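You operate a simulated robot arm through the tools that you are given. There is no shell and no other tool.

You are at the controls of a simulated robot arm. One attempt, no reset.

## Task
Pour about 150 ml of juice from the pitcher into the warm red pot and cover it again.
Fine: rest the lid on the pot holder; put the pitcher back. Set down upright: juice pitcher.

Only the result counts: the job must be done as asked and must still hold three seconds after the hand-in. Knocking over, shifting, dropping, spilling or breaking anything else fails it. A push-on lid holds only when it is set on centred and level and pressed home; a screw cap is set on level and turned clockwise until tight.

## Robot
A 6-joint arm with a four-finger gripper, fixed in place. Base frame: the origin is at the foot of the arm, x ahead of it, y to its left, z up. Lengths are in m, angles in rad, forces in N, time in s.
Its first joint turns from -2.897 to 2.897 rad. Payload 3.67 kg.
The TCP is the grasp point between the finger pads, 0.028 m short of the fingertips. In the tool frame z runs along the fingers and y along their closing line. Largest opening 0.112 m; the body of the gripper starts 0.073 m behind the TCP.
Orientation is told as [roll, pitch, yaw] about the base's x, y, z axes, in that order, counted from this pose: with the fingers straight down and closing along the base's y, the tool's x points along the base's -x, its y along +y and its z along -z.

## Interface
- The arm moves only by the tool play_rows. Its argument "steps" is a list of rows, each a list of 3 entries, a list of its own where there are three numbers: the finger opening in cm, from 0 to 11.2, then the shift along the tool's x, y, z in units of 30 mm (1.0 is 30 mm), then the turn, a rotation vector about the tool's x, y, z in units of 4 degrees (1.0 is 4 degrees). In form: [[grip, [tx, ty, tz], [rx, ry, rz]], ...]. A call has 1 to 20 rows; each row shifts and turns the commanded pose from where the row before left it, along the tool's axes as they then stand. A call with a number of a shift or a turn outside -1 to 1 is refused whole. Rows are played at 5 a second. More than 0.05 m and 0.15 rad between two rows, or a gripper value outside its range, and nothing of the call is played. A pose out of reach is approached as far as the arm can. The call stops where the force on the tool passes 40 N (or 10 N more than at its start, if that is more) or the arm is blocked; 0.2 s more then pass. The fingers move at their own pace and stop on an object; they squeeze with about 44 N. The grip force told is the motor's: it shows also when the fingers shut on nothing. Time passes only in rows, and 0.2 s behind the last, so rows that do not move let the fingers close. The reply holds the time, the measured pose of the TCP, the force on the tool along the base axes, the opening and the grip force, in the units named above and with some noise, with the torque about the TCP (base axes, N m) and any sound that the robot's microphone picked up, and new pictures: "pictures" is both (left out), scene, wrist or none.
- Cameras (640 x 400 px; columns grow to the right, rows downward): "scene" is fixed at [0.2196, 0.6489, 1.5572]; the picture's right is [-0.78, -0.63, 0.00], its down [-0.48, 0.59, -0.65] and it looks along [0.41, -0.51, -0.76] (base axes); focal length 240 px, centre (320, 200). "wrist" rides on the gripper at [0.06, -0.018, -0.104] in the tool frame; the picture's right is [0.29, 0.96, 0.00], its down [-0.80, 0.24, -0.55] and it looks along [-0.53, 0.16, 0.83] (tool axes); focal length 234 px, centre (320, 200). There is no depth. A picture from a camera that has moved, and an enlarged one, comes with that camera's place and axes in the base frame and with its lens.
- zoom(camera, box): a new picture of the part [left, top, right, bottom] of that camera's present view, enlarged. It takes no simulated time.
- finish_job(): hands the job in; it is judged then, once.

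Places have to be worked out from the pictures, the camera data and where the tool is seen. Open the gripper and draw the arm clear of the work before you hand the job in, unless the task says otherwise.

The tools are called after "Call:" as name(argument=value, ...) on one line, values as JSON. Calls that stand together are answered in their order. play_rows: Moves the arm, as the interface text tells. Its arguments: {"type":"object","properties":{"steps":{"type":"array"},"pictures":{"type":"string","enum":["both","scene","wrist","none"]}},"required":["steps"]} The other tools are called the same way: zoom (camera, box) takes an enlarged picture of a part of a camera's view; finish_job () hands the job in.

At the start:

```text
time: 0.0
position: [0.309, 0.339, 1.356]
ee_rot: [0.002, -0.001, 0.0]
ft_force: [0.1, -0.6, -0.4]
moment: [0.0, 0.0, 0.0]
width: 0.112
finger_force: 0.1
```

scene: 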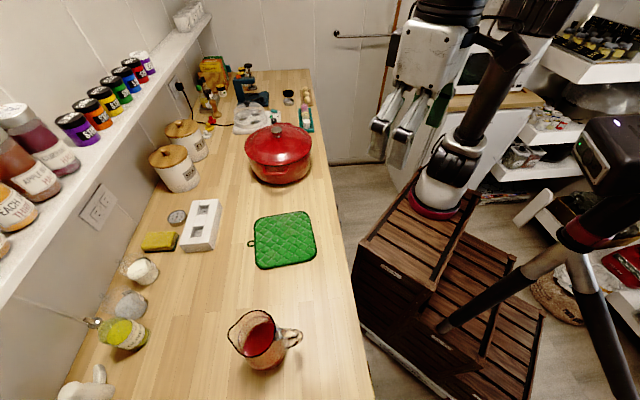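
wrist: 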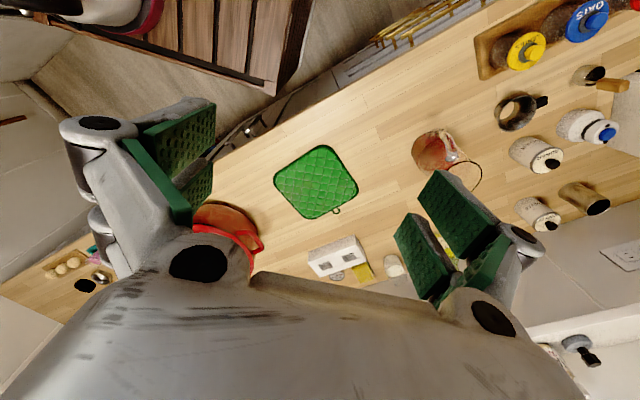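

I start by looking closer at the pot, the pot holder and the pitcher before moving anything.

Call:
zoom(camera="scene", box=[220, 90, 340, 200])

Call:
zoom(camera="scene", box=[200, 290, 330, 390])

Call:
zoom(camera="scene", box=[220, 190, 350, 290])

Call:
zoom(camera="wrist", box=[180, 100, 500, 300])

```text
3.64 times, centred on (280, 145) of scene
camera zoom: at [0.2196, 0.6489, 1.5572], right [-0.78, -0.63, 0.0], down [-0.48, 0.59, -0.65], along [0.41, -0.51, -0.76], focal length 873 px, centre (466, 400)
```

zoom: 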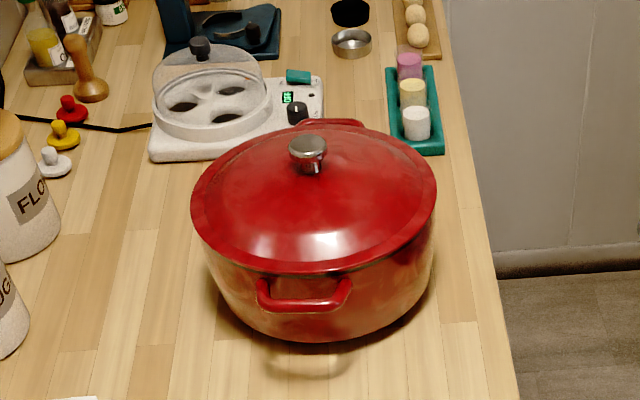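

```text
4.00 times, centred on (265, 340) of scene
camera zoom: at [0.2196, 0.6489, 1.5572], right [-0.78, -0.63, 0.0], down [-0.48, 0.59, -0.65], along [0.41, -0.51, -0.76], focal length 960 px, centre (540, -360)
```

zoom: 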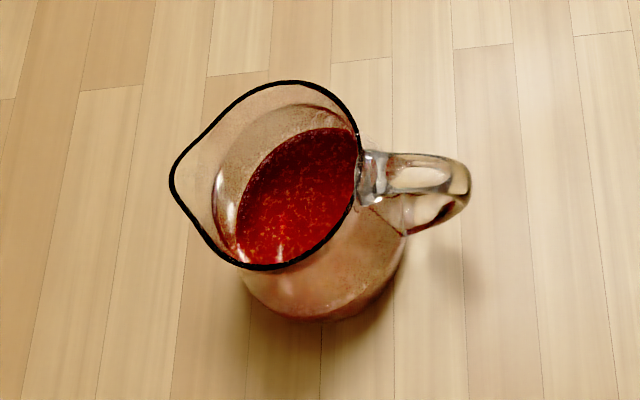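

```text
4.00 times, centred on (285, 240) of scene
camera zoom: at [0.2196, 0.6489, 1.5572], right [-0.78, -0.63, 0.0], down [-0.48, 0.59, -0.65], along [0.41, -0.51, -0.76], focal length 960 px, centre (460, 40)
```

zoom: 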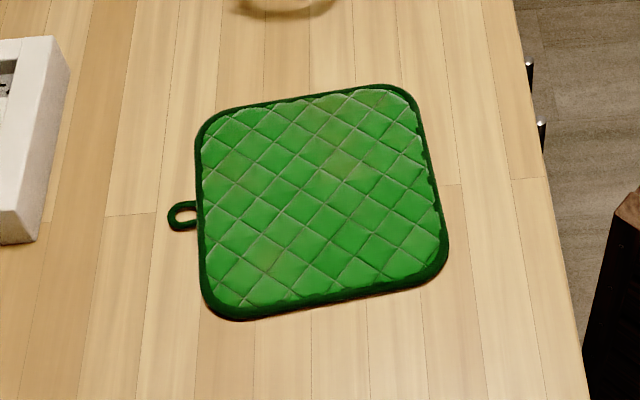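

```text
2.00 times, centred on (340, 200) of wrist
camera zoom: at [0.2484, 0.3201, 1.4609], right [-0.29, 0.96, 0.0], down [0.8, 0.24, 0.56], along [0.53, 0.16, -0.83], focal length 468 px, centre (280, 200)
```

zoom: 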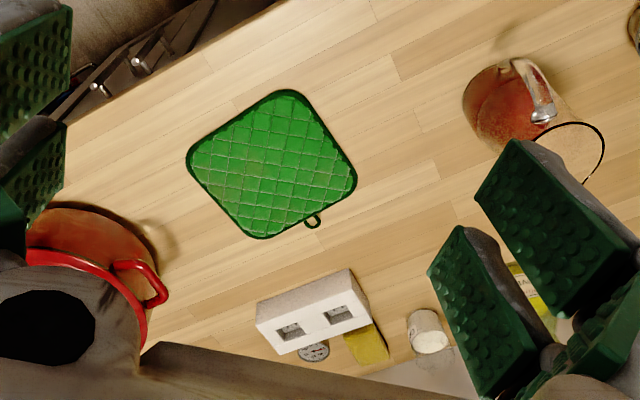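

The pot holder loop, triangulated from both cameras, puts the counter at z≈0.90. The pot is near (0.80, 0.18), the holder near (0.55, 0.41) and the pitcher near (0.37, 0.65). I move over toward the pot at a safe height to see it with the wrist camera.

Call:
play_rows(steps=[[11.2, [-0.83, -0.63, 0], [0, 0, 0]], [11.2, [-0.83, -0.63, 0], [0, 0, 0]], [11.2, [-0.83, -0.63, 0], [0, 0, 0]], [11.2, [-0.83, -0.63, 0], [0, 0, 0]], [11.2, [-0.83, -0.63, 0], [0, 0, 0]], [11.2, [-0.83, -0.63, 0], [0, 0, 0]], [11.2, [-0.83, -0.63, 0], [0, 0, 0]], [11.2, [-0.83, -0.63, 0], [0, 0, 0]], [11.2, [-0.83, -0.63, 0], [0, 0, 0]], [11.2, [-0.83, -0.63, 0], [0, 0, 0]]])

```text
time: 2.2
position: [0.5581, 0.153, 1.358]
ee_rot: [0.005, -0.003, -0.001]
ft_force: [0.1, 0.3, 1.0]
moment: [0.02, -0.04, 0.0]
width: 0.1119
finger_force: 0.1
camera wrist: at [0.4982, 0.134, 1.4621], right [-0.29, 0.96, 0.0], down [0.8, 0.24, 0.56], along [0.53, 0.16, -0.83], focal length 234 px, centre (320, 200)
```

scene: 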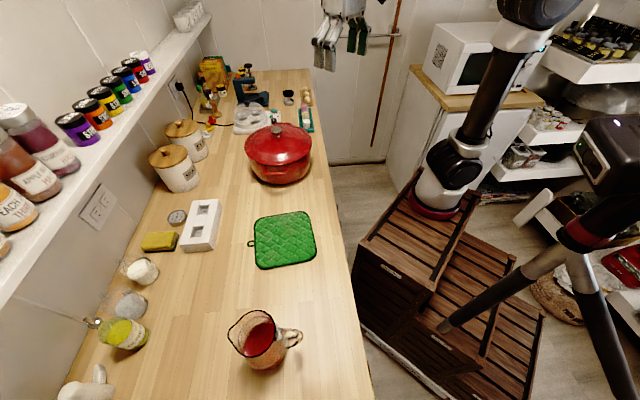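
wrist: 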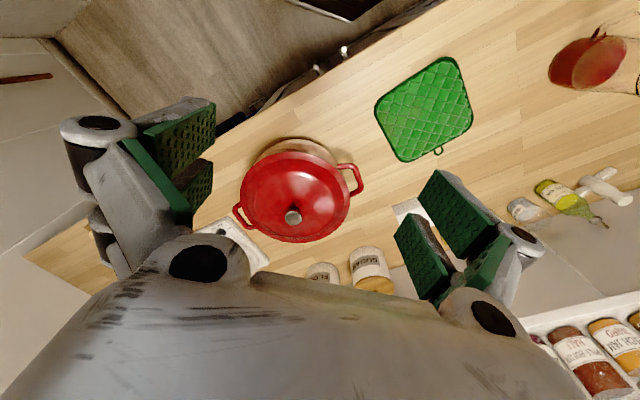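

The arm moves as expected and the pot, holder and pitcher are all in the wrist view. I zoom in to triangulate the knob, the lid rim and the pitcher.

Call:
zoom(camera="wrist", box=[220, 120, 380, 260])

Call:
zoom(camera="scene", box=[235, 110, 325, 195])

Call:
zoom(camera="wrist", box=[360, 30, 640, 205])

```text
2.86 times, centred on (300, 190) of wrist
camera zoom: at [0.4982, 0.134, 1.4621], right [-0.29, 0.96, 0.0], down [0.8, 0.24, 0.56], along [0.53, 0.16, -0.83], focal length 669 px, centre (377, 229)
```

zoom: 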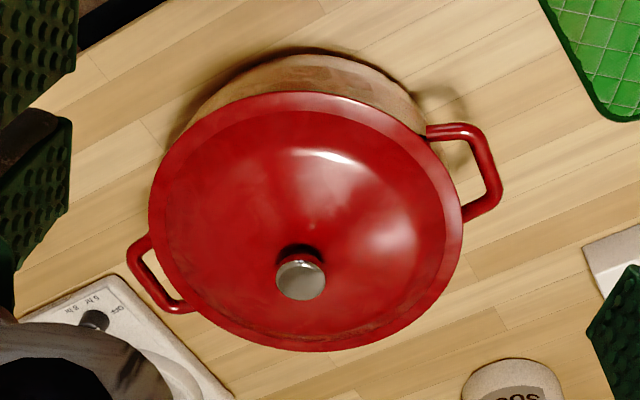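

```text
4.71 times, centred on (280, 152) of scene
camera zoom: at [0.2196, 0.6489, 1.5572], right [-0.78, -0.63, 0.0], down [-0.48, 0.59, -0.65], along [0.41, -0.51, -0.76], focal length 1130 px, centre (508, 424)
```

zoom: 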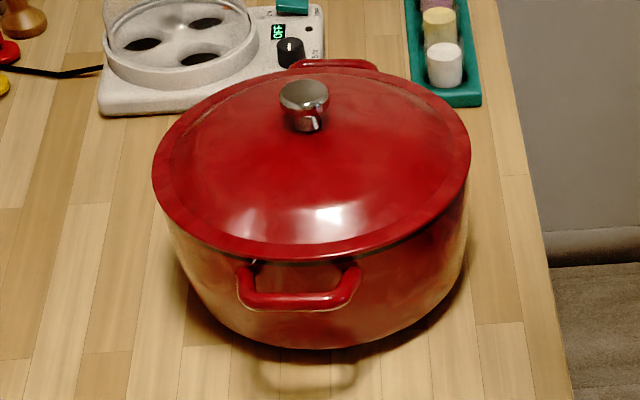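

```text
2.29 times, centred on (500, 118) of wrist
camera zoom: at [0.4982, 0.134, 1.4621], right [-0.29, 0.96, 0.0], down [0.8, 0.24, 0.56], along [0.53, 0.16, -0.83], focal length 535 px, centre (-91, 389)
```

zoom: 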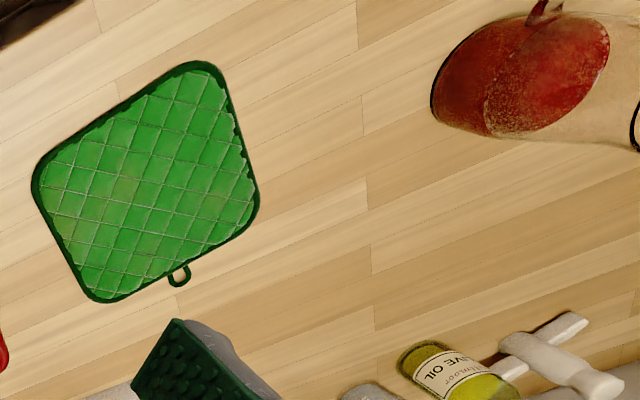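

Triangulation puts the knob top at about (0.805, 0.167, 1.074), roughly 36 mm wide and 33 mm tall. The lid is about 0.256 m across with its rim at z≈1.005. I move above the knob at z≈1.20 to check the alignment.

Call:
play_rows(steps=[[11.2, [-0.915, 0.052, 0.585], [0, 0, 0]], [11.2, [-0.915, 0.052, 0.585], [0, 0, 0]], [11.2, [-0.915, 0.052, 0.585], [0, 0, 0]], [11.2, [-0.915, 0.052, 0.585], [0, 0, 0]], [11.2, [-0.915, 0.052, 0.585], [0, 0, 0]], [11.2, [-0.915, 0.052, 0.585], [0, 0, 0]], [11.2, [-0.915, 0.052, 0.585], [0, 0, 0]], [11.2, [-0.915, 0.052, 0.585], [0, 0, 0]], [8, [-0.915, 0.052, 0.585], [0, 0, 0]], [8, [0, 0, 0], [0, 0, 0]]])

```text
time: 4.4
position: [0.8058, 0.1664, 1.2012]
ee_rot: [0.002, -0.001, 0.001]
ft_force: [-0.6, 0.0, 0.3]
moment: [0.02, -0.05, 0.02]
width: 0.0797
finger_force: 0.1
camera wrist: at [0.7465, 0.1476, 1.3043], right [-0.29, 0.96, 0.0], down [0.8, 0.24, 0.56], along [0.53, 0.16, -0.83], focal length 234 px, centre (320, 200)
```

scene: 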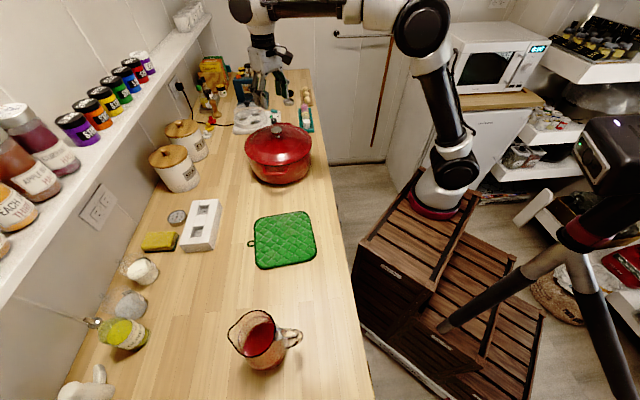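
wrist: 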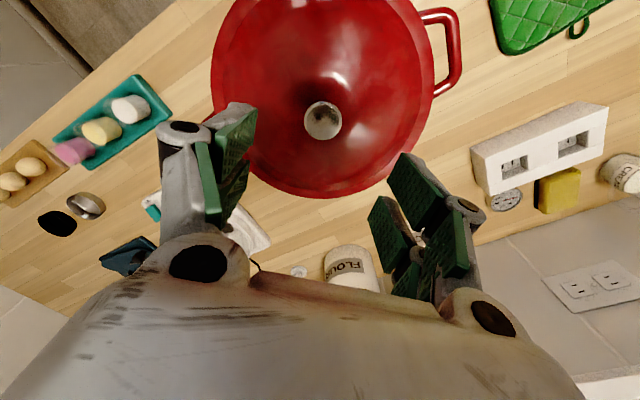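

The knob appears in the wrist view within 1–2 px of where the estimate predicts. I descend with a narrowed opening to just above the grasp height.

Call:
play_rows(steps=[[7, [0, 0, 0.9], [0, 0, 0]], [7, [0, 0, 0.9], [0, 0, 0]], [7, [0, 0, 0.9], [0, 0, 0]], [7, [0, 0, 0.7], [0, 0, 0]], [7, [0, 0, 0.4], [0, 0, 0]], [7, [0, 0, 0.2], [0, 0, 0]]])

```text
time: 5.8
position: [0.8042, 0.1655, 1.0785]
ee_rot: [0.001, 0.001, -0.001]
ft_force: [-0.3, -0.2, -0.1]
moment: [0.0, 0.0, 0.0]
width: 0.0697
finger_force: 0.1
camera wrist: at [0.7449, 0.1453, 1.1831], right [-0.29, 0.96, 0.0], down [0.8, 0.24, 0.56], along [0.53, 0.16, -0.83], focal length 234 px, centre (320, 200)
```

scene: 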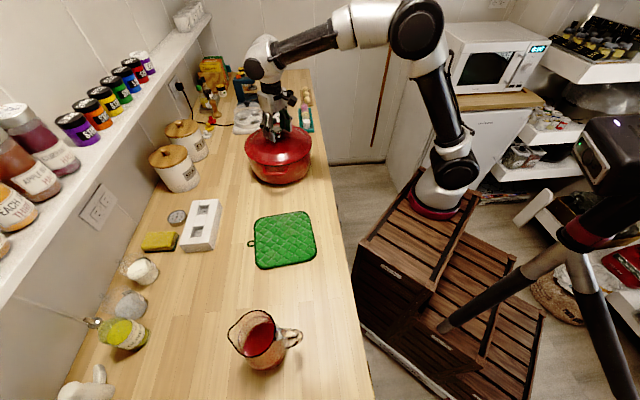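
wrist: 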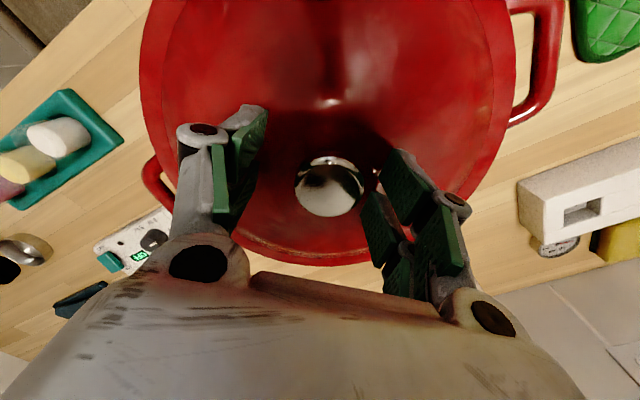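

The knob sits between the fingers about 2 mm to +y of the TCP. I correct that, drop 5 mm and close.

Call:
play_rows(steps=[[7, [0, 0.08, 0.16], [0, 0, 0]], [7, [0, 0, 0], [0, 0, 0]], [4.5, [0, 0, 0], [0, 0, 0]], [2.5, [0, 0, 0], [0, 0, 0]], [2.5, [0, 0, 0], [0, 0, 0]], [2.5, [0, 0, 0], [0, 0, 0]]])

Call:
zoom(camera="wrist", box=[160, 90, 480, 290])

```text
time: 7.2
position: [0.8042, 0.168, 1.0773]
ee_rot: [0.004, -0.006, 0.0]
ft_force: [1.0, 11.6, 30.3]
moment: [0.3, 0.12, 0.2]
width: 0.0347
finger_force: 44.7
camera wrist: at [0.7448, 0.1483, 1.1802], right [-0.29, 0.96, 0.0], down [0.79, 0.24, 0.56], along [0.53, 0.16, -0.83], focal length 234 px, centre (320, 200)
```

scene: 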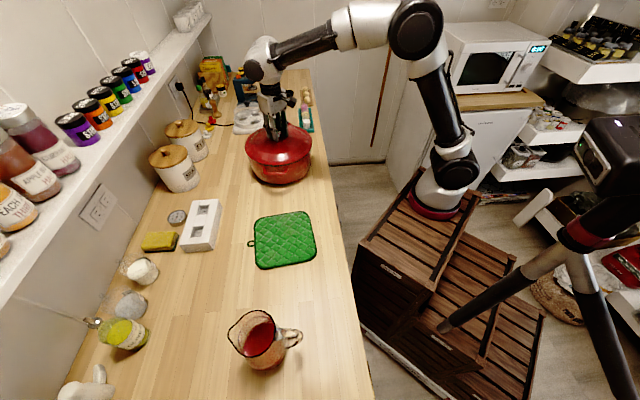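
wrist: 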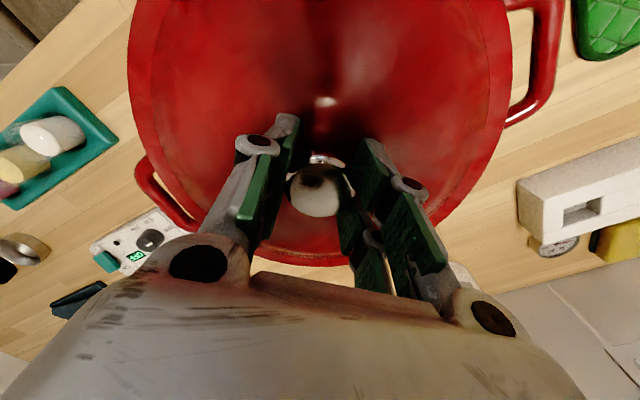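

```text
2.00 times, centred on (320, 190) of wrist
camera zoom: at [0.7448, 0.1483, 1.1802], right [-0.29, 0.96, 0.0], down [0.79, 0.24, 0.56], along [0.53, 0.16, -0.83], focal length 468 px, centre (320, 220)
```

zoom: 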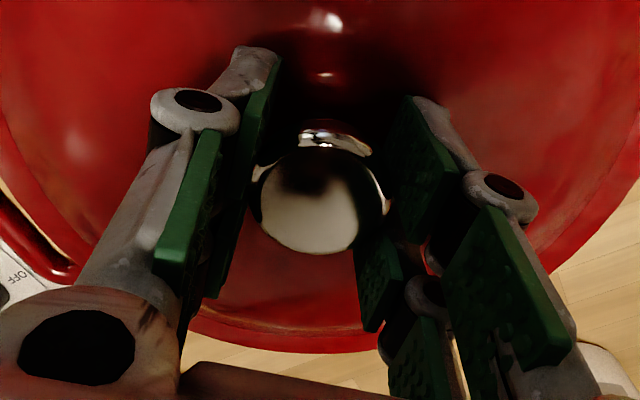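

The knob is held at 34.7 mm and 44.7 N, but the reading shows about 30 N pressing down on the lid. I lift slowly to take that load off and then raise the lid.

Call:
play_rows(steps=[[2.5, [0, 0, -0.1], [0, 0, 0]], [2.5, [0, 0, -0.1], [0, 0, 0]], [2.5, [0, 0, 0], [0, 0, 0]]], pictures="none")

```text
time: 8.0
position: [0.805, 0.1662, 1.0806]
ee_rot: [0.002, 0.002, -0.002]
ft_force: [0.6, -0.6, -10.9]
moment: [-0.02, 0.0, 0.01]
width: 0.0346
finger_force: 44.1
```

The load has changed to −10.9 N, so the tool is now carrying the lid's weight. I lift it straight up and check.

Call:
play_rows(steps=[[2.5, [0, 0, -0.2], [0, 0, 0]], [2.5, [0, 0, -0.3], [0, 0, 0]], [2.5, [0, 0, -0.5], [0, 0, 0]], [2.5, [0, 0, -0.6], [0, 0, 0]], [2.5, [0, 0, -0.7], [0, 0, 0]], [2.5, [0, 0, -0.7], [0, 0, 0]], [2.5, [0, 0, -0.4], [0, 0, 0]], [2.5, [0, 0, 0], [0, 0, 0]]])

```text
time: 9.8
position: [0.8047, 0.1666, 1.185]
ee_rot: [0.0, 0.0, 0.001]
ft_force: [-0.1, 0.1, -10.3]
moment: [-0.02, -0.01, 0.02]
width: 0.0348
finger_force: 44.5
camera wrist: at [0.7441, 0.1476, 1.2873], right [-0.29, 0.96, 0.0], down [0.8, 0.24, 0.56], along [0.53, 0.16, -0.83], focal length 234 px, centre (320, 200)
```

scene: 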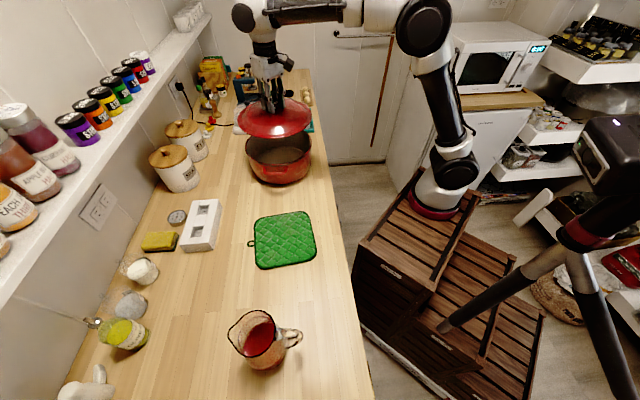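
wrist: 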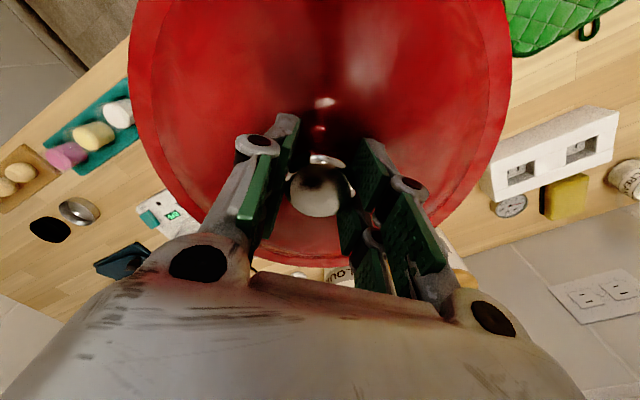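

The lid is free and level, weighing about 10.4 N, and the open pot is visible. I zoom into the pot, then carry the lid to above the pot holder at about (0.55, 0.407).

Call:
zoom(camera="scene", box=[225, 90, 335, 195])

Call:
play_rows(steps=[[2.5, [0.22, 0.21, 0], [0, 0, 0]], [2.5, [0.44, 0.41, 0], [0, 0, 0]], [2.5, [0.73, 0.69, 0], [0, 0, 0]], [2.5, [0.73, 0.69, 0], [0, 0, 0]], [2.5, [0.73, 0.69, 0], [0, 0, 0]], [2.5, [0.73, 0.69, 0], [0, 0, 0]], [2.5, [0.73, 0.69, 0], [0, 0, 0]], [2.5, [0.73, 0.69, 0], [0, 0, 0]], [2.5, [0.73, 0.69, 0], [0, 0, 0]], [2.5, [0.73, 0.69, 0], [0, 0, 0]], [2.5, [0.73, 0.69, 0], [0, 0, 0]], [2.5, [0.73, 0.69, 0], [0, 0, 0]], [2.5, [0.36, 0.34, 0], [0, 0, 0]], [2.5, [0.15, 0.14, 0], [0, 0, 0]], [2.5, [0, 0, 0], [0, 0, 0]]])

```text
3.81 times, centred on (280, 142) of scene
camera zoom: at [0.2196, 0.6489, 1.5572], right [-0.78, -0.63, 0.0], down [-0.48, 0.59, -0.65], along [0.41, -0.51, -0.76], focal length 915 px, centre (472, 419)
```

zoom: 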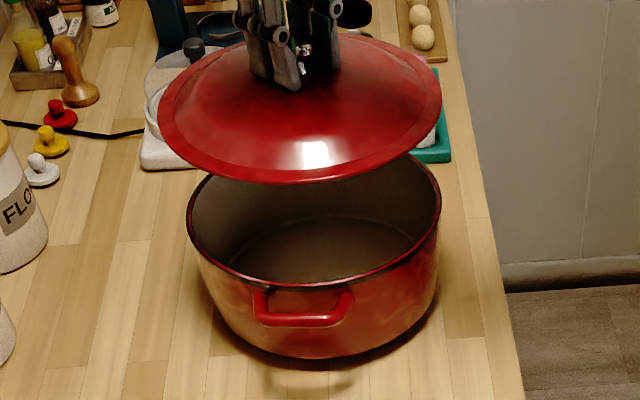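

```text
time: 13.0
position: [0.5529, 0.4086, 1.1823]
ee_rot: [0.001, 0.0, 0.0]
ft_force: [-0.1, 0.1, -10.5]
moment: [-0.01, 0.01, -0.03]
width: 0.0348
finger_force: 43.4
camera wrist: at [0.4918, 0.3901, 1.2863], right [-0.29, 0.96, 0.0], down [0.8, 0.24, 0.56], along [0.53, 0.16, -0.83], focal length 234 px, centre (320, 200)
```

scene: 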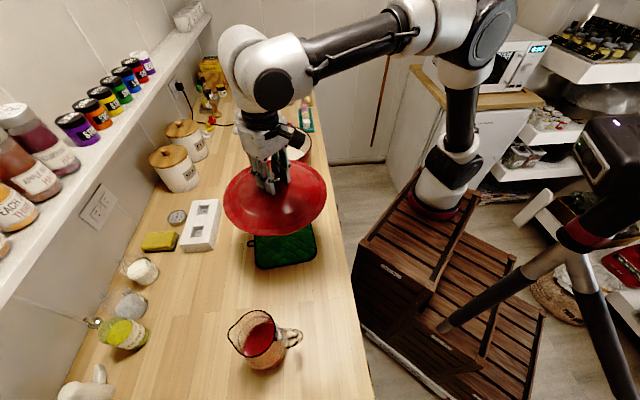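
wrist: 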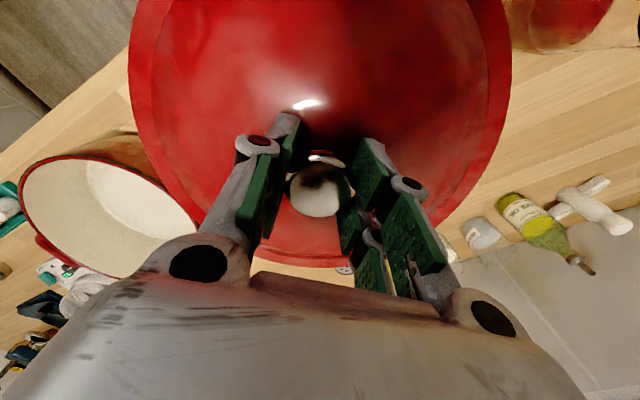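

The lid hangs level above the holder, and the pot is empty inside. I lower the lid to just above the expected contact height.

Call:
play_rows(steps=[[2.5, [0, 0, 0.4], [0, 0, 0]], [2.5, [0, 0, 0.8], [0, 0, 0]], [2.5, [0, 0, 0.8], [0, 0, 0]], [2.5, [0, 0, 0.8], [0, 0, 0]], [2.5, [0, 0, 0.8], [0, 0, 0]], [2.5, [0, 0, 0.8], [0, 0, 0]], [2.5, [0, 0, 0.6], [0, 0, 0]], [2.5, [0, 0, 0.4], [0, 0, 0]], [2.5, [0, 0, 0.2], [0, 0, 0]], [2.5, [0, 0, 0], [0, 0, 0]]])

Call:
zoom(camera="scene", box=[205, 160, 345, 290])

```text
time: 15.2
position: [0.5513, 0.4064, 1.0138]
ee_rot: [0.002, 0.0, 0.0]
ft_force: [0.0, -0.4, -11.2]
moment: [0.01, -0.01, -0.02]
width: 0.0347
finger_force: 43.9
camera wrist: at [0.4915, 0.388, 1.1179], right [-0.29, 0.96, 0.0], down [0.8, 0.24, 0.56], along [0.53, 0.16, -0.83], focal length 234 px, centre (320, 200)
```

scene: 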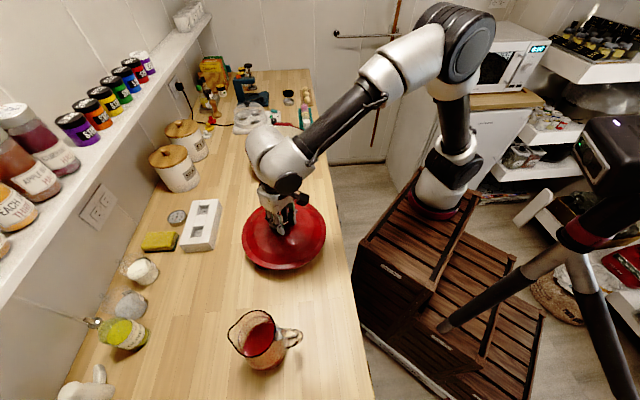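
wrist: 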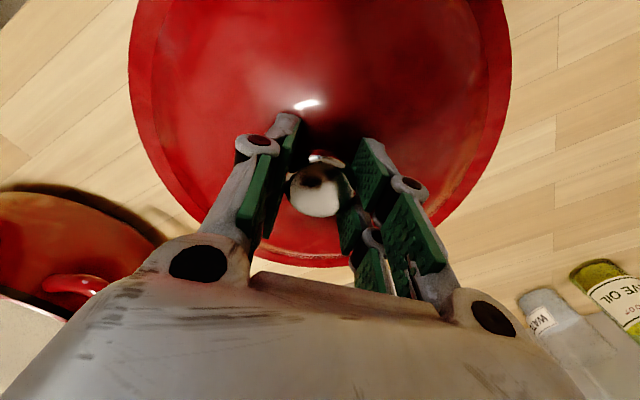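

```text
3.08 times, centred on (275, 225) of scene
camera zoom: at [0.2196, 0.6489, 1.5572], right [-0.78, -0.63, 0.0], down [-0.48, 0.59, -0.65], along [0.41, -0.51, -0.76], focal length 739 px, centre (458, 123)
```

zoom: 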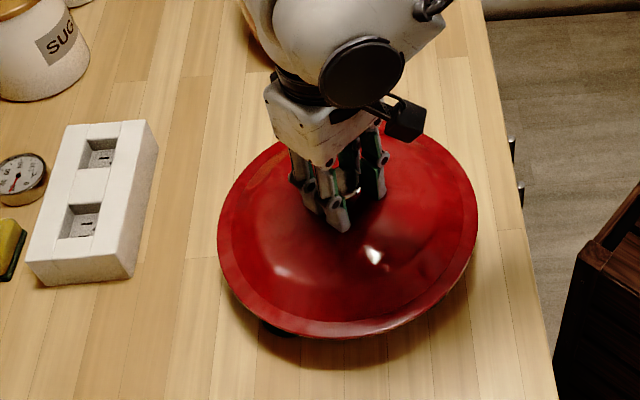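

The lid is about 3 cm above the holder. I keep lowering in small steps and watch the force for contact.

Call:
play_rows(steps=[[2.5, [0, 0, 0.15], [0, 0, 0]], [2.5, [0, 0, 0.15], [0, 0, 0]], [2.5, [0, 0, 0.15], [0, 0, 0]], [2.5, [0, 0, 0.15], [0, 0, 0]], [2.5, [0, 0, 0], [0, 0, 0]]], pictures="none")

Call:
play_rows(steps=[[2.5, [0, 0, 0.1], [0, 0, 0]], [2.5, [0, 0, 0.1], [0, 0, 0]], [2.5, [0, 0, 0], [0, 0, 0]]], pictures="none")

```text
time: 16.4
position: [0.5523, 0.4076, 0.9971]
ee_rot: [0.003, 0.0, 0.0]
ft_force: [0.6, -0.7, -11.2]
moment: [0.02, 0.03, 0.01]
width: 0.0346
finger_force: 43.8
```

```text
time: 17.2
position: [0.5527, 0.4074, 0.9904]
ee_rot: [0.002, -0.002, 0.0]
ft_force: [-0.2, 0.2, -10.6]
moment: [0.0, 0.02, -0.01]
width: 0.0346
finger_force: 44.0
```

There is no contact yet at z=0.990 (load still −10.6 N), so I continue in 2 mm steps.

Call:
play_rows(steps=[[2.5, [0, 0, 0.07], [0, 0, 0]], [2.5, [0, 0, 0.07], [0, 0, 0]], [2.5, [0, 0, 0], [0, 0, 0]]], pictures="none")

Call:
play_rows(steps=[[2.5, [0, 0, 0.07], [0, 0, 0]], [2.5, [0, 0, 0.07], [0, 0, 0]], [2.5, [0, 0, 0], [0, 0, 0]]], pictures="none")

```text
time: 18.0
position: [0.5515, 0.4077, 0.9863]
ee_rot: [0.001, 0.001, 0.001]
ft_force: [0.7, 0.5, -11.2]
moment: [0.02, -0.01, 0.0]
width: 0.0345
finger_force: 44.7
```

```text
time: 18.8
position: [0.5535, 0.4062, 0.9821]
ee_rot: [0.003, -0.001, 0.0]
ft_force: [-0.7, -0.7, -10.9]
moment: [0.0, -0.03, -0.02]
width: 0.0345
finger_force: 44.1
```

Still hanging free at 0.982, so I continue down.

Call:
play_rows(steps=[[2.5, [0, 0, 0.07], [0, 0, 0]], [2.5, [0, 0, 0.07], [0, 0, 0]], [2.5, [0, 0, 0], [0, 0, 0]]], pictures="none")

Call:
play_rows(steps=[[2.5, [0, 0, 0.07], [0, 0, 0]], [2.5, [0, 0, 0], [0, 0, 0]]], pictures="both")

```text
time: 19.6
position: [0.5513, 0.4064, 0.9778]
ee_rot: [0.002, 0.0, 0.001]
ft_force: [-0.8, 1.2, -11.0]
moment: [0.0, -0.02, 0.0]
width: 0.0346
finger_force: 44.1
```

```text
time: 20.2
position: [0.5522, 0.4066, 0.9772]
ee_rot: [0.0, 0.0, 0.001]
ft_force: [-0.6, -0.4, -10.3]
moment: [0.0, 0.01, 0.0]
width: 0.0345
finger_force: 43.6
camera wrist: at [0.4927, 0.3883, 1.0801], right [-0.29, 0.96, 0.0], down [0.8, 0.24, 0.56], along [0.53, 0.16, -0.83], focal length 234 px, centre (320, 200)
```

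scene: 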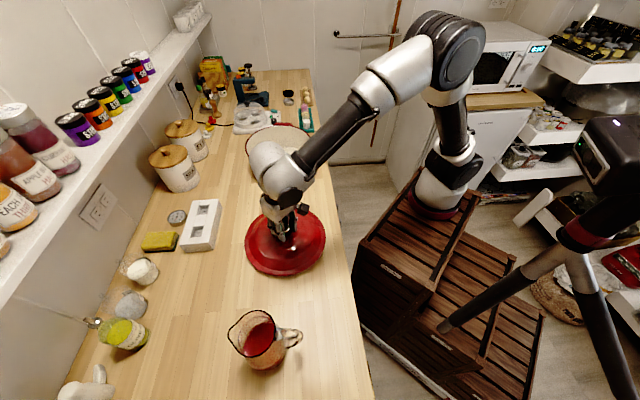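
wrist: 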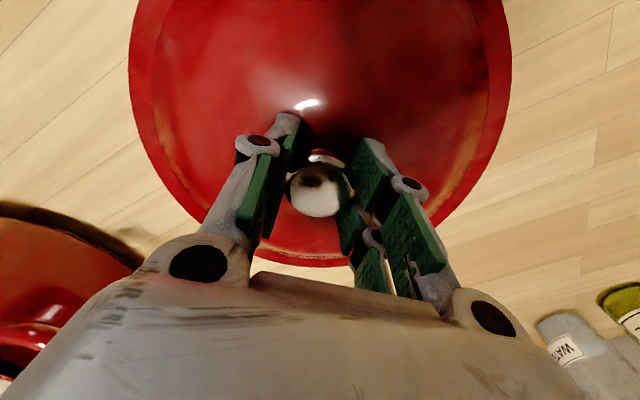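

The load is still −10.3 N at 0.977, so I take a few more 2 mm steps.

Call:
play_rows(steps=[[2.5, [0, 0, 0.07], [0, 0, 0]], [2.5, [0, 0, 0], [0, 0, 0]]], pictures="none")

Call:
play_rows(steps=[[2.5, [0, 0, 0.07], [0, 0, 0]], [2.5, [0, 0, 0], [0, 0, 0]]], pictures="none")

Call:
play_rows(steps=[[2.5, [0, 0, 0.07], [0, 0, 0]], [2.5, [0, 0, 0], [0, 0, 0]]], pictures="none")

```text
time: 20.8
position: [0.553, 0.4079, 0.9749]
ee_rot: [0.005, -0.001, -0.001]
ft_force: [-2.0, -0.7, -3.7]
moment: [-0.12, -0.79, -0.09]
width: 0.0345
finger_force: 43.8
```

```text
time: 21.4
position: [0.5532, 0.4096, 0.9732]
ee_rot: [0.006, -0.003, 0.001]
ft_force: [0.9, 0.7, 14.7]
moment: [-0.08, -1.25, 0.07]
width: 0.0345
finger_force: 44.0
```

```text
time: 22.0
position: [0.5518, 0.4087, 0.9736]
ee_rot: [0.008, -0.006, -0.002]
ft_force: [-4.4, -2.7, 11.6]
moment: [-0.53, 0.27, -0.01]
width: 0.0345
finger_force: 44.4
stopped in row 2: the force on the tool passed its limit at 41 N (the readings are from after the stop); the commanded pose is now the measured one
```

The lid is down: contact began at z≈0.975. I back off about 1 mm and open the fingers.

Call:
play_rows(steps=[[2.5, [0, 0, -0.04], [0, 0, 0]], [2.5, [0, 0, 0], [0, 0, 0]], [4.5, [0, 0, 0], [0, 0, 0]], [7, [0, 0, 0], [0, 0, 0]], [7, [0, 0, 0], [0, 0, 0]]], pictures="wrist")

```text
time: 23.2
position: [0.5536, 0.4093, 0.9733]
ee_rot: [0.007, -0.005, -0.001]
ft_force: [-0.2, -1.0, 0.0]
moment: [0.04, -0.01, 0.02]
width: 0.0699
finger_force: 0.1
camera wrist: at [0.4924, 0.3899, 1.0773], right [-0.29, 0.96, 0.01], down [0.79, 0.24, 0.56], along [0.53, 0.17, -0.83], focal length 234 px, centre (320, 200)
```

wrist: 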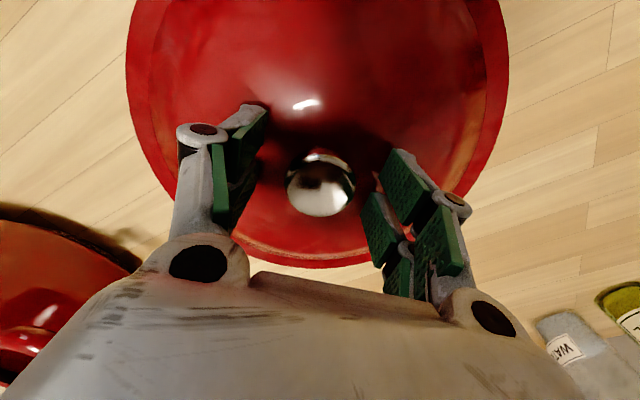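

The lid is released and resting on the holder. I lift straight up, then move back and left to view the pitcher.

Call:
play_rows(steps=[[7.5, [0, 0, -0.3], [0, 0, 0]], [7.5, [0, 0, -0.6], [0, 0, 0]], [8, [0, 0, -1], [0, 0, 0]], [8, [0, 0, -1], [0, 0, 0]], [8, [0, 0, -1], [0, 0, 0]], [8, [0, 0, -1], [0, 0, 0]], [8, [0, 0, -1], [0, 0, 0]], [8, [0, 0, -1], [0, 0, 0]], [8, [0, 0, -1], [0, 0, 0]], [8, [0, 0, -1], [0, 0, 0]], [8, [0.9, 0.3, -0.3], [0, 0, 0]], [8, [0.9, 0.3, 0], [0, 0, 0]], [8, [0.9, 0.3, 0], [0, 0, 0]], [8, [0.9, 0.3, 0], [0, 0, 0]], [8, [0.9, 0.3, 0], [0, 0, 0]], [8, [0.9, 0.3, 0], [0, 0, 0]], [8, [0.9, 0.3, 0], [0, 0, 0]], [8, [0.9, 0.3, 0], [0, 0, 0]], [8, [0.9, 0.3, 0], [0, 0, 0]], [8, [0.9, 0.1, 0], [0, 0, 0]]])

```text
time: 27.4
position: [0.2817, 0.4905, 1.2489]
ee_rot: [0.007, -0.003, 0.0]
ft_force: [0.9, -0.4, -1.2]
moment: [0.01, 0.03, 0.0]
width: 0.0799
finger_force: 0.1
camera wrist: at [0.222, 0.4711, 1.3527], right [-0.29, 0.96, 0.01], down [0.8, 0.24, 0.56], along [0.53, 0.17, -0.83], focal length 234 px, centre (320, 200)
```

scene: 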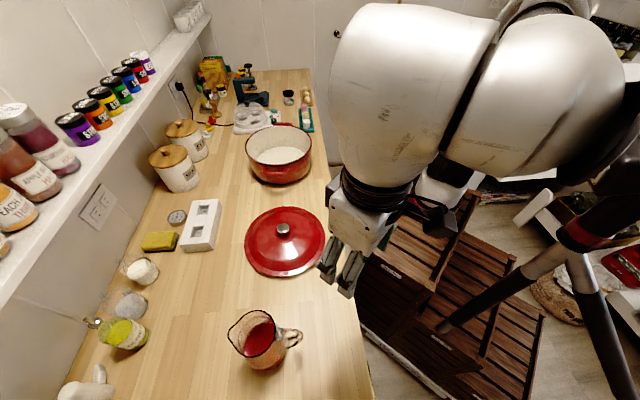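
wrist: 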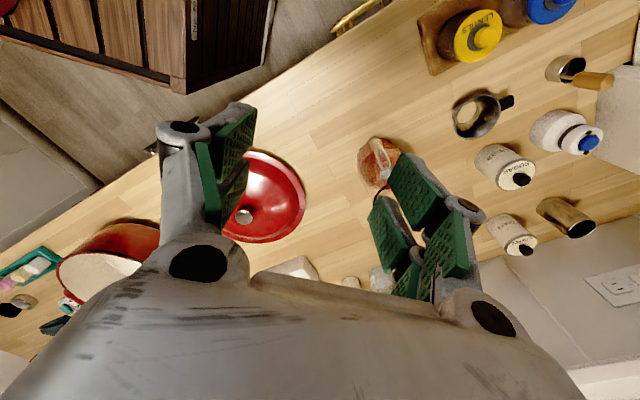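

The lid sits well on the holder and the pot is open. I now yaw the tool about +42° so its closing line is square to the pitcher's spout–handle axis and the camera looks at the pitcher.

Call:
play_rows(steps=[[11.2, [0, 0, 0], [0, 0, -0.8]], [11.2, [0, 0, 0], [0, 0, -1]], [11.2, [0, 0, 0], [0, 0, -1]], [11.2, [0, 0, 0], [0, 0, -1]], [11.2, [0, 0, 0], [0, 0, -1]], [11.2, [0, 0, 0], [0, 0, -1]], [11.2, [0, 0, 0], [0, 0, -1]], [11.2, [0, 0, 0], [0, 0, -1]], [11.2, [0, 0, 0], [0, 0, -1]], [11.2, [0, 0, 0], [0, 0, -1]], [11.2, [0, 0, 0], [0, 0, -0.7]], [11.2, [0, 0, 0], [0, 0, 0]]])

Call:
zoom(camera="wrist", box=[220, 100, 420, 240])

Call:
zoom(camera="scene", box=[220, 300, 310, 380])

Call:
zoom(camera="scene", box=[235, 110, 335, 285])

```text
time: 30.0
position: [0.2814, 0.49, 1.2499]
ee_rot: [0.003, -0.009, 0.732]
ft_force: [0.2, 0.0, -0.4]
moment: [0.04, -0.02, -0.03]
width: 0.1121
finger_force: 0.2
camera wrist: at [0.2484, 0.4362, 1.3534], right [-0.86, 0.52, 0.0], down [0.43, 0.71, 0.56], along [0.29, 0.48, -0.83], focal length 234 px, centre (320, 200)
```

scene: 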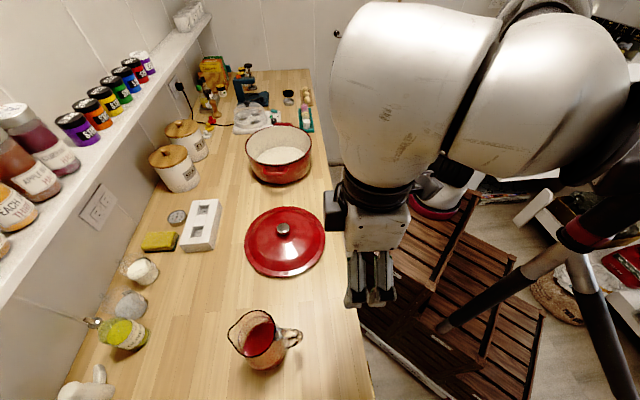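
wrist: 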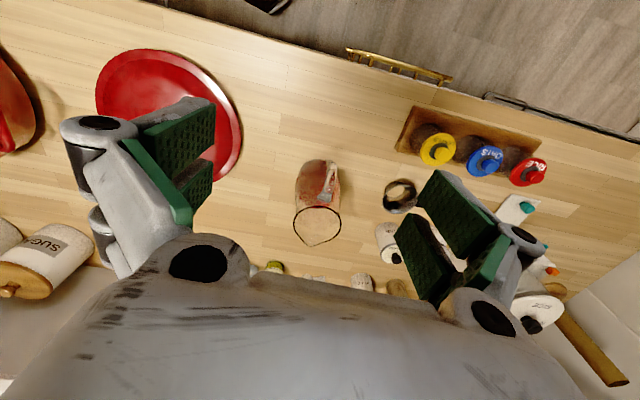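

```text
2.86 times, centred on (320, 170) of wrist
camera zoom: at [0.2484, 0.4362, 1.3534], right [-0.86, 0.52, 0.0], down [0.43, 0.71, 0.56], along [0.29, 0.48, -0.83], focal length 669 px, centre (320, 286)
```

zoom: 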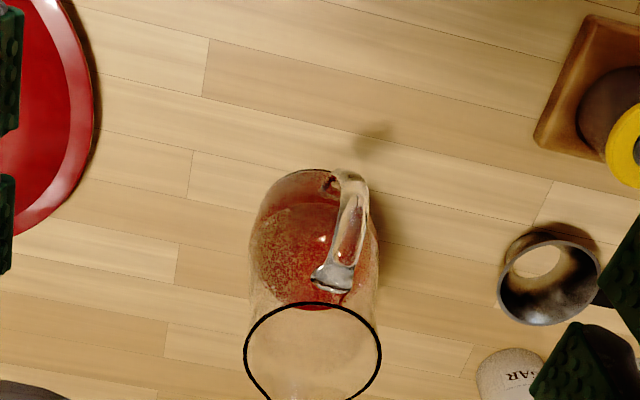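

```text
5.00 times, centred on (265, 340) of scene
camera zoom: at [0.2196, 0.6489, 1.5572], right [-0.78, -0.63, 0.0], down [-0.48, 0.59, -0.65], along [0.41, -0.51, -0.76], focal length 1200 px, centre (595, -500)
```

zoom: 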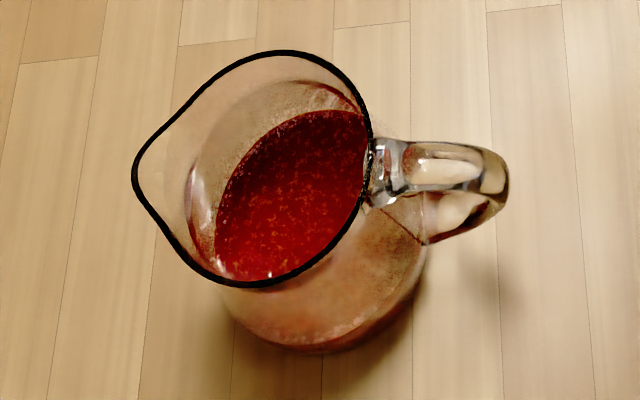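

```text
2.29 times, centred on (285, 198) of scene
camera zoom: at [0.2196, 0.6489, 1.5572], right [-0.78, -0.63, 0.0], down [-0.48, 0.59, -0.65], along [0.41, -0.51, -0.76], focal length 549 px, centre (400, 206)
```

zoom: 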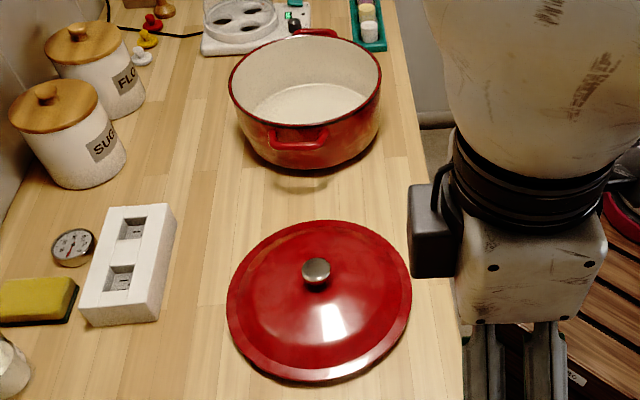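

I zoom more tightly on the pitcher in both views to measure its height, rim width and spout direction.

Call:
zoom(camera="wrist", box=[270, 150, 370, 255])

Call:
zoom(camera="scene", box=[220, 305, 310, 375])

```text
3.81 times, centred on (320, 202) of wrist
camera zoom: at [0.2484, 0.4362, 1.3534], right [-0.86, 0.52, 0.0], down [0.43, 0.71, 0.56], along [0.29, 0.48, -0.83], focal length 892 px, centre (320, 190)
```

zoom: 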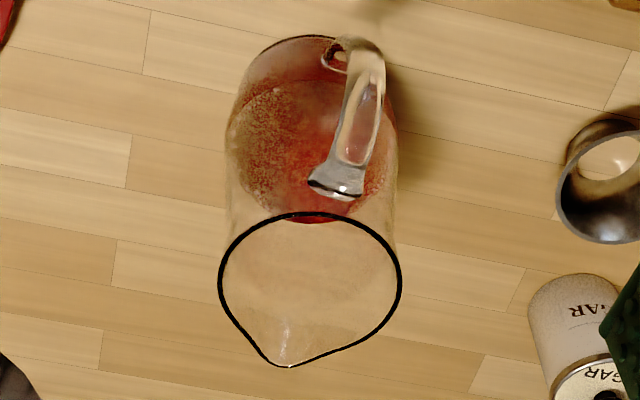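

```text
5.71 times, centred on (265, 340) of scene
camera zoom: at [0.2196, 0.6489, 1.5572], right [-0.78, -0.63, 0.0], down [-0.48, 0.59, -0.65], along [0.41, -0.51, -0.76], focal length 1372 px, centre (634, -600)
```

zoom: 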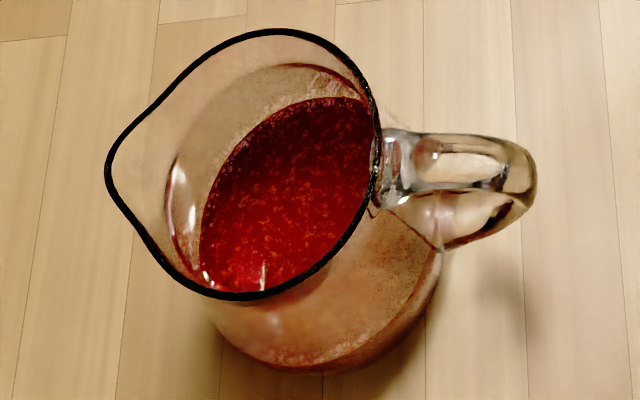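

I place the pitcher axis at about (0.378, 0.643), the rim at z≈1.06 and 78 mm wide, and the spout pointing about 42°. The gripper is already aligned, so I move above the pitcher at z≈1.12 with the fingers fully open.

Call:
play_rows(steps=[[11.2, [-0.725, 0.205, 0.5], [0, 0, 0]], [11.2, [-0.725, 0.205, 0.5], [0, 0, 0]], [11.2, [-0.725, 0.205, 0.5], [0, 0, 0]], [11.2, [-0.725, 0.205, 0.5], [0, 0, 0]], [11.2, [-0.725, 0.205, 0.5], [0, 0, 0]], [11.2, [-0.725, 0.205, 0.5], [0, 0, 0]], [11.2, [-0.725, 0.205, 0.5], [0, 0, 0]], [11.2, [-0.725, 0.205, 0.5], [0, 0, 0]], [11.2, [0, 0, 0], [0, 0, 0]]])

Call:
zoom(camera="wrist", box=[160, 50, 480, 270])

Call:
zoom(camera="scene", box=[190, 240, 370, 400])

```text
time: 32.0
position: [0.376, 0.646, 1.1295]
ee_rot: [0.002, -0.008, 0.733]
ft_force: [-0.4, -0.3, -0.1]
moment: [0.02, -0.03, 0.0]
width: 0.1119
finger_force: 0.0
camera wrist: at [0.3434, 0.5913, 1.2331], right [-0.85, 0.52, 0.0], down [0.43, 0.71, 0.56], along [0.29, 0.48, -0.83], focal length 234 px, centre (320, 200)
```

scene: 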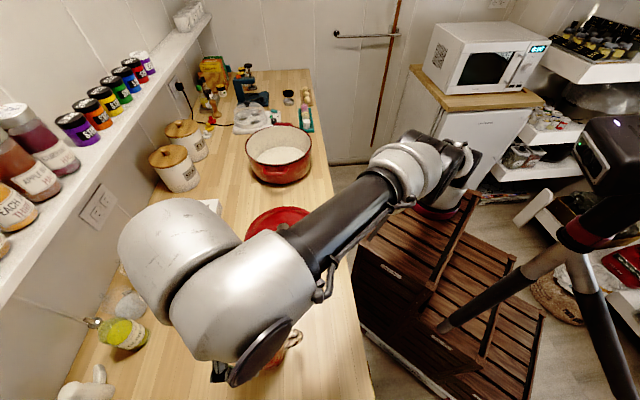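
wrist: 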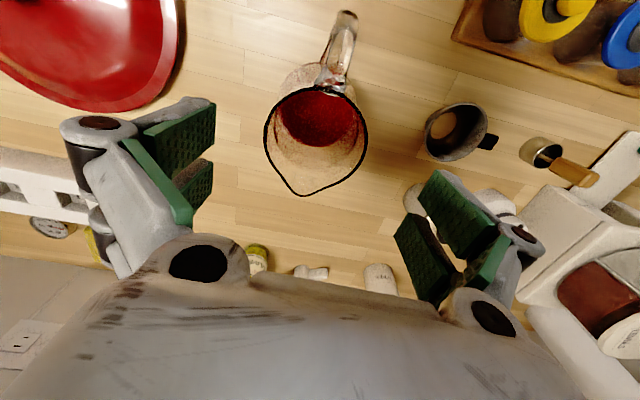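

```text
1.82 times, centred on (320, 160) of wrist
camera zoom: at [0.3434, 0.5913, 1.2331], right [-0.85, 0.52, 0.0], down [0.43, 0.71, 0.56], along [0.29, 0.48, -0.83], focal length 426 px, centre (320, 273)
```

zoom: 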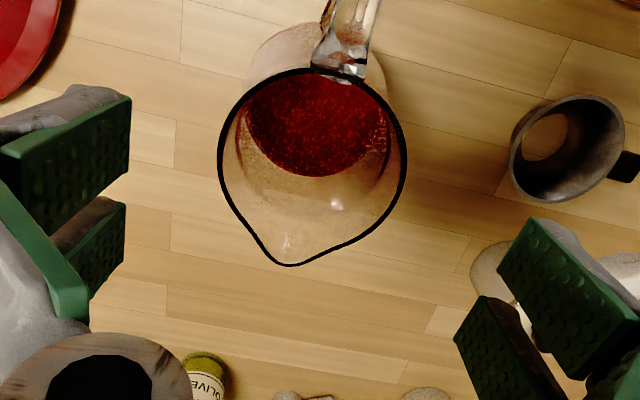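

```text
2.50 times, centred on (280, 320) of scene
camera zoom: at [0.2196, 0.6489, 1.5572], right [-0.78, -0.63, 0.0], down [-0.48, 0.59, -0.65], along [0.41, -0.51, -0.76], focal length 600 px, centre (420, -100)
```

zoom: 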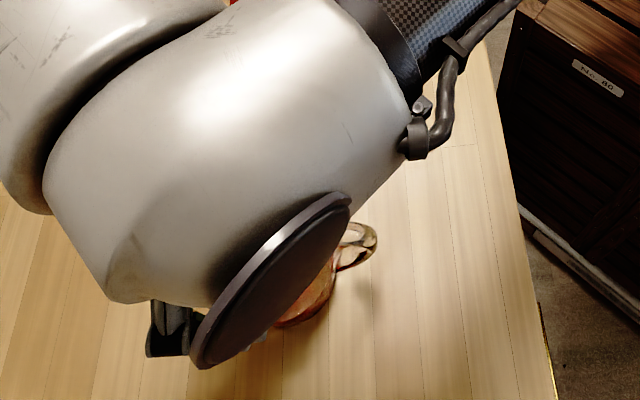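

From above, the pitcher axis is at about (0.377, 0.641), so I need a shift of roughly 4 mm. I descend with the fingers straddling the body, stopping with the palm still above the rim.

Call:
play_rows(steps=[[11.2, [0.03, -0.06, 0.5], [0, 0, 0]], [11.2, [0.03, -0.06, 0.7], [0, 0, 0]], [11.2, [0, 0, 0.8], [0, 0, 0]], [11.2, [0, 0, 0.8], [0, 0, 0]], [11.2, [0, 0, 0.7], [0, 0, 0]], [11.2, [0, 0, 0.5], [0, 0, 0]], [11.2, [0, 0, 0.2], [0, 0, 0]], [11.2, [0, 0, 0], [0, 0, 0]]])

Call:
zoom(camera="wrist", box=[130, 50, 510, 290])

Call:
zoom(camera="scene", box=[190, 260, 350, 400])

```text
time: 33.8
position: [0.3792, 0.6425, 1.0044]
ee_rot: [0.003, -0.008, 0.734]
ft_force: [-1.9, 2.9, 8.4]
moment: [0.1, 0.07, -0.05]
width: 0.112
finger_force: 0.0
camera wrist: at [0.3458, 0.5875, 1.1086], right [-0.85, 0.52, 0.0], down [0.43, 0.71, 0.56], along [0.29, 0.48, -0.83], focal length 234 px, centre (320, 200)
```

scene: 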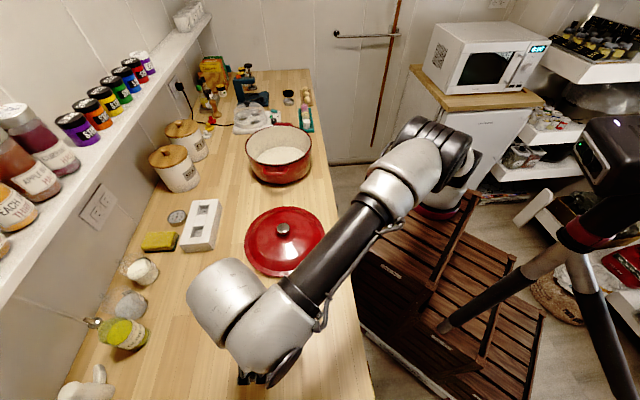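
wrist: 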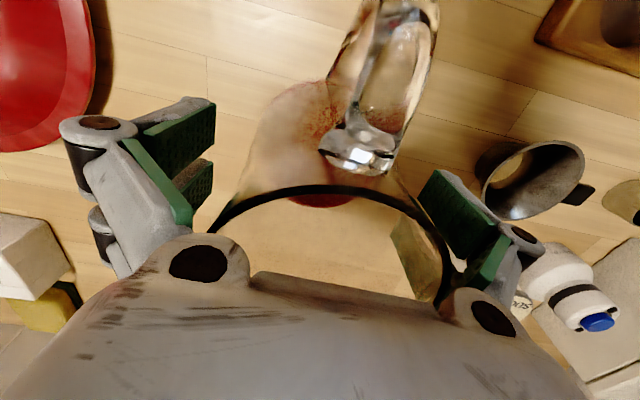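

```text
1.67 times, centred on (320, 170) of wrist
camera zoom: at [0.3458, 0.5875, 1.1086], right [-0.85, 0.52, 0.0], down [0.43, 0.71, 0.56], along [0.29, 0.48, -0.83], focal length 390 px, centre (320, 250)
```

zoom: 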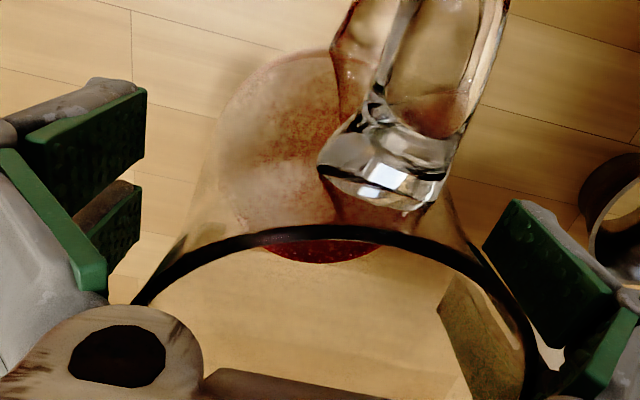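

```text
2.86 times, centred on (270, 330) of scene
camera zoom: at [0.2196, 0.6489, 1.5572], right [-0.78, -0.63, 0.0], down [-0.48, 0.59, -0.65], along [0.41, -0.51, -0.76], focal length 686 px, centre (463, -171)
```

zoom: 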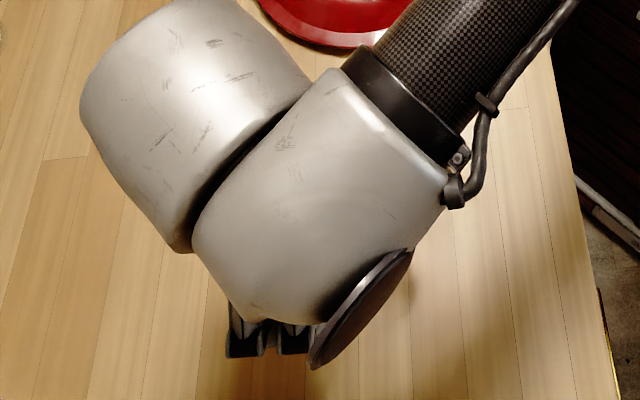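

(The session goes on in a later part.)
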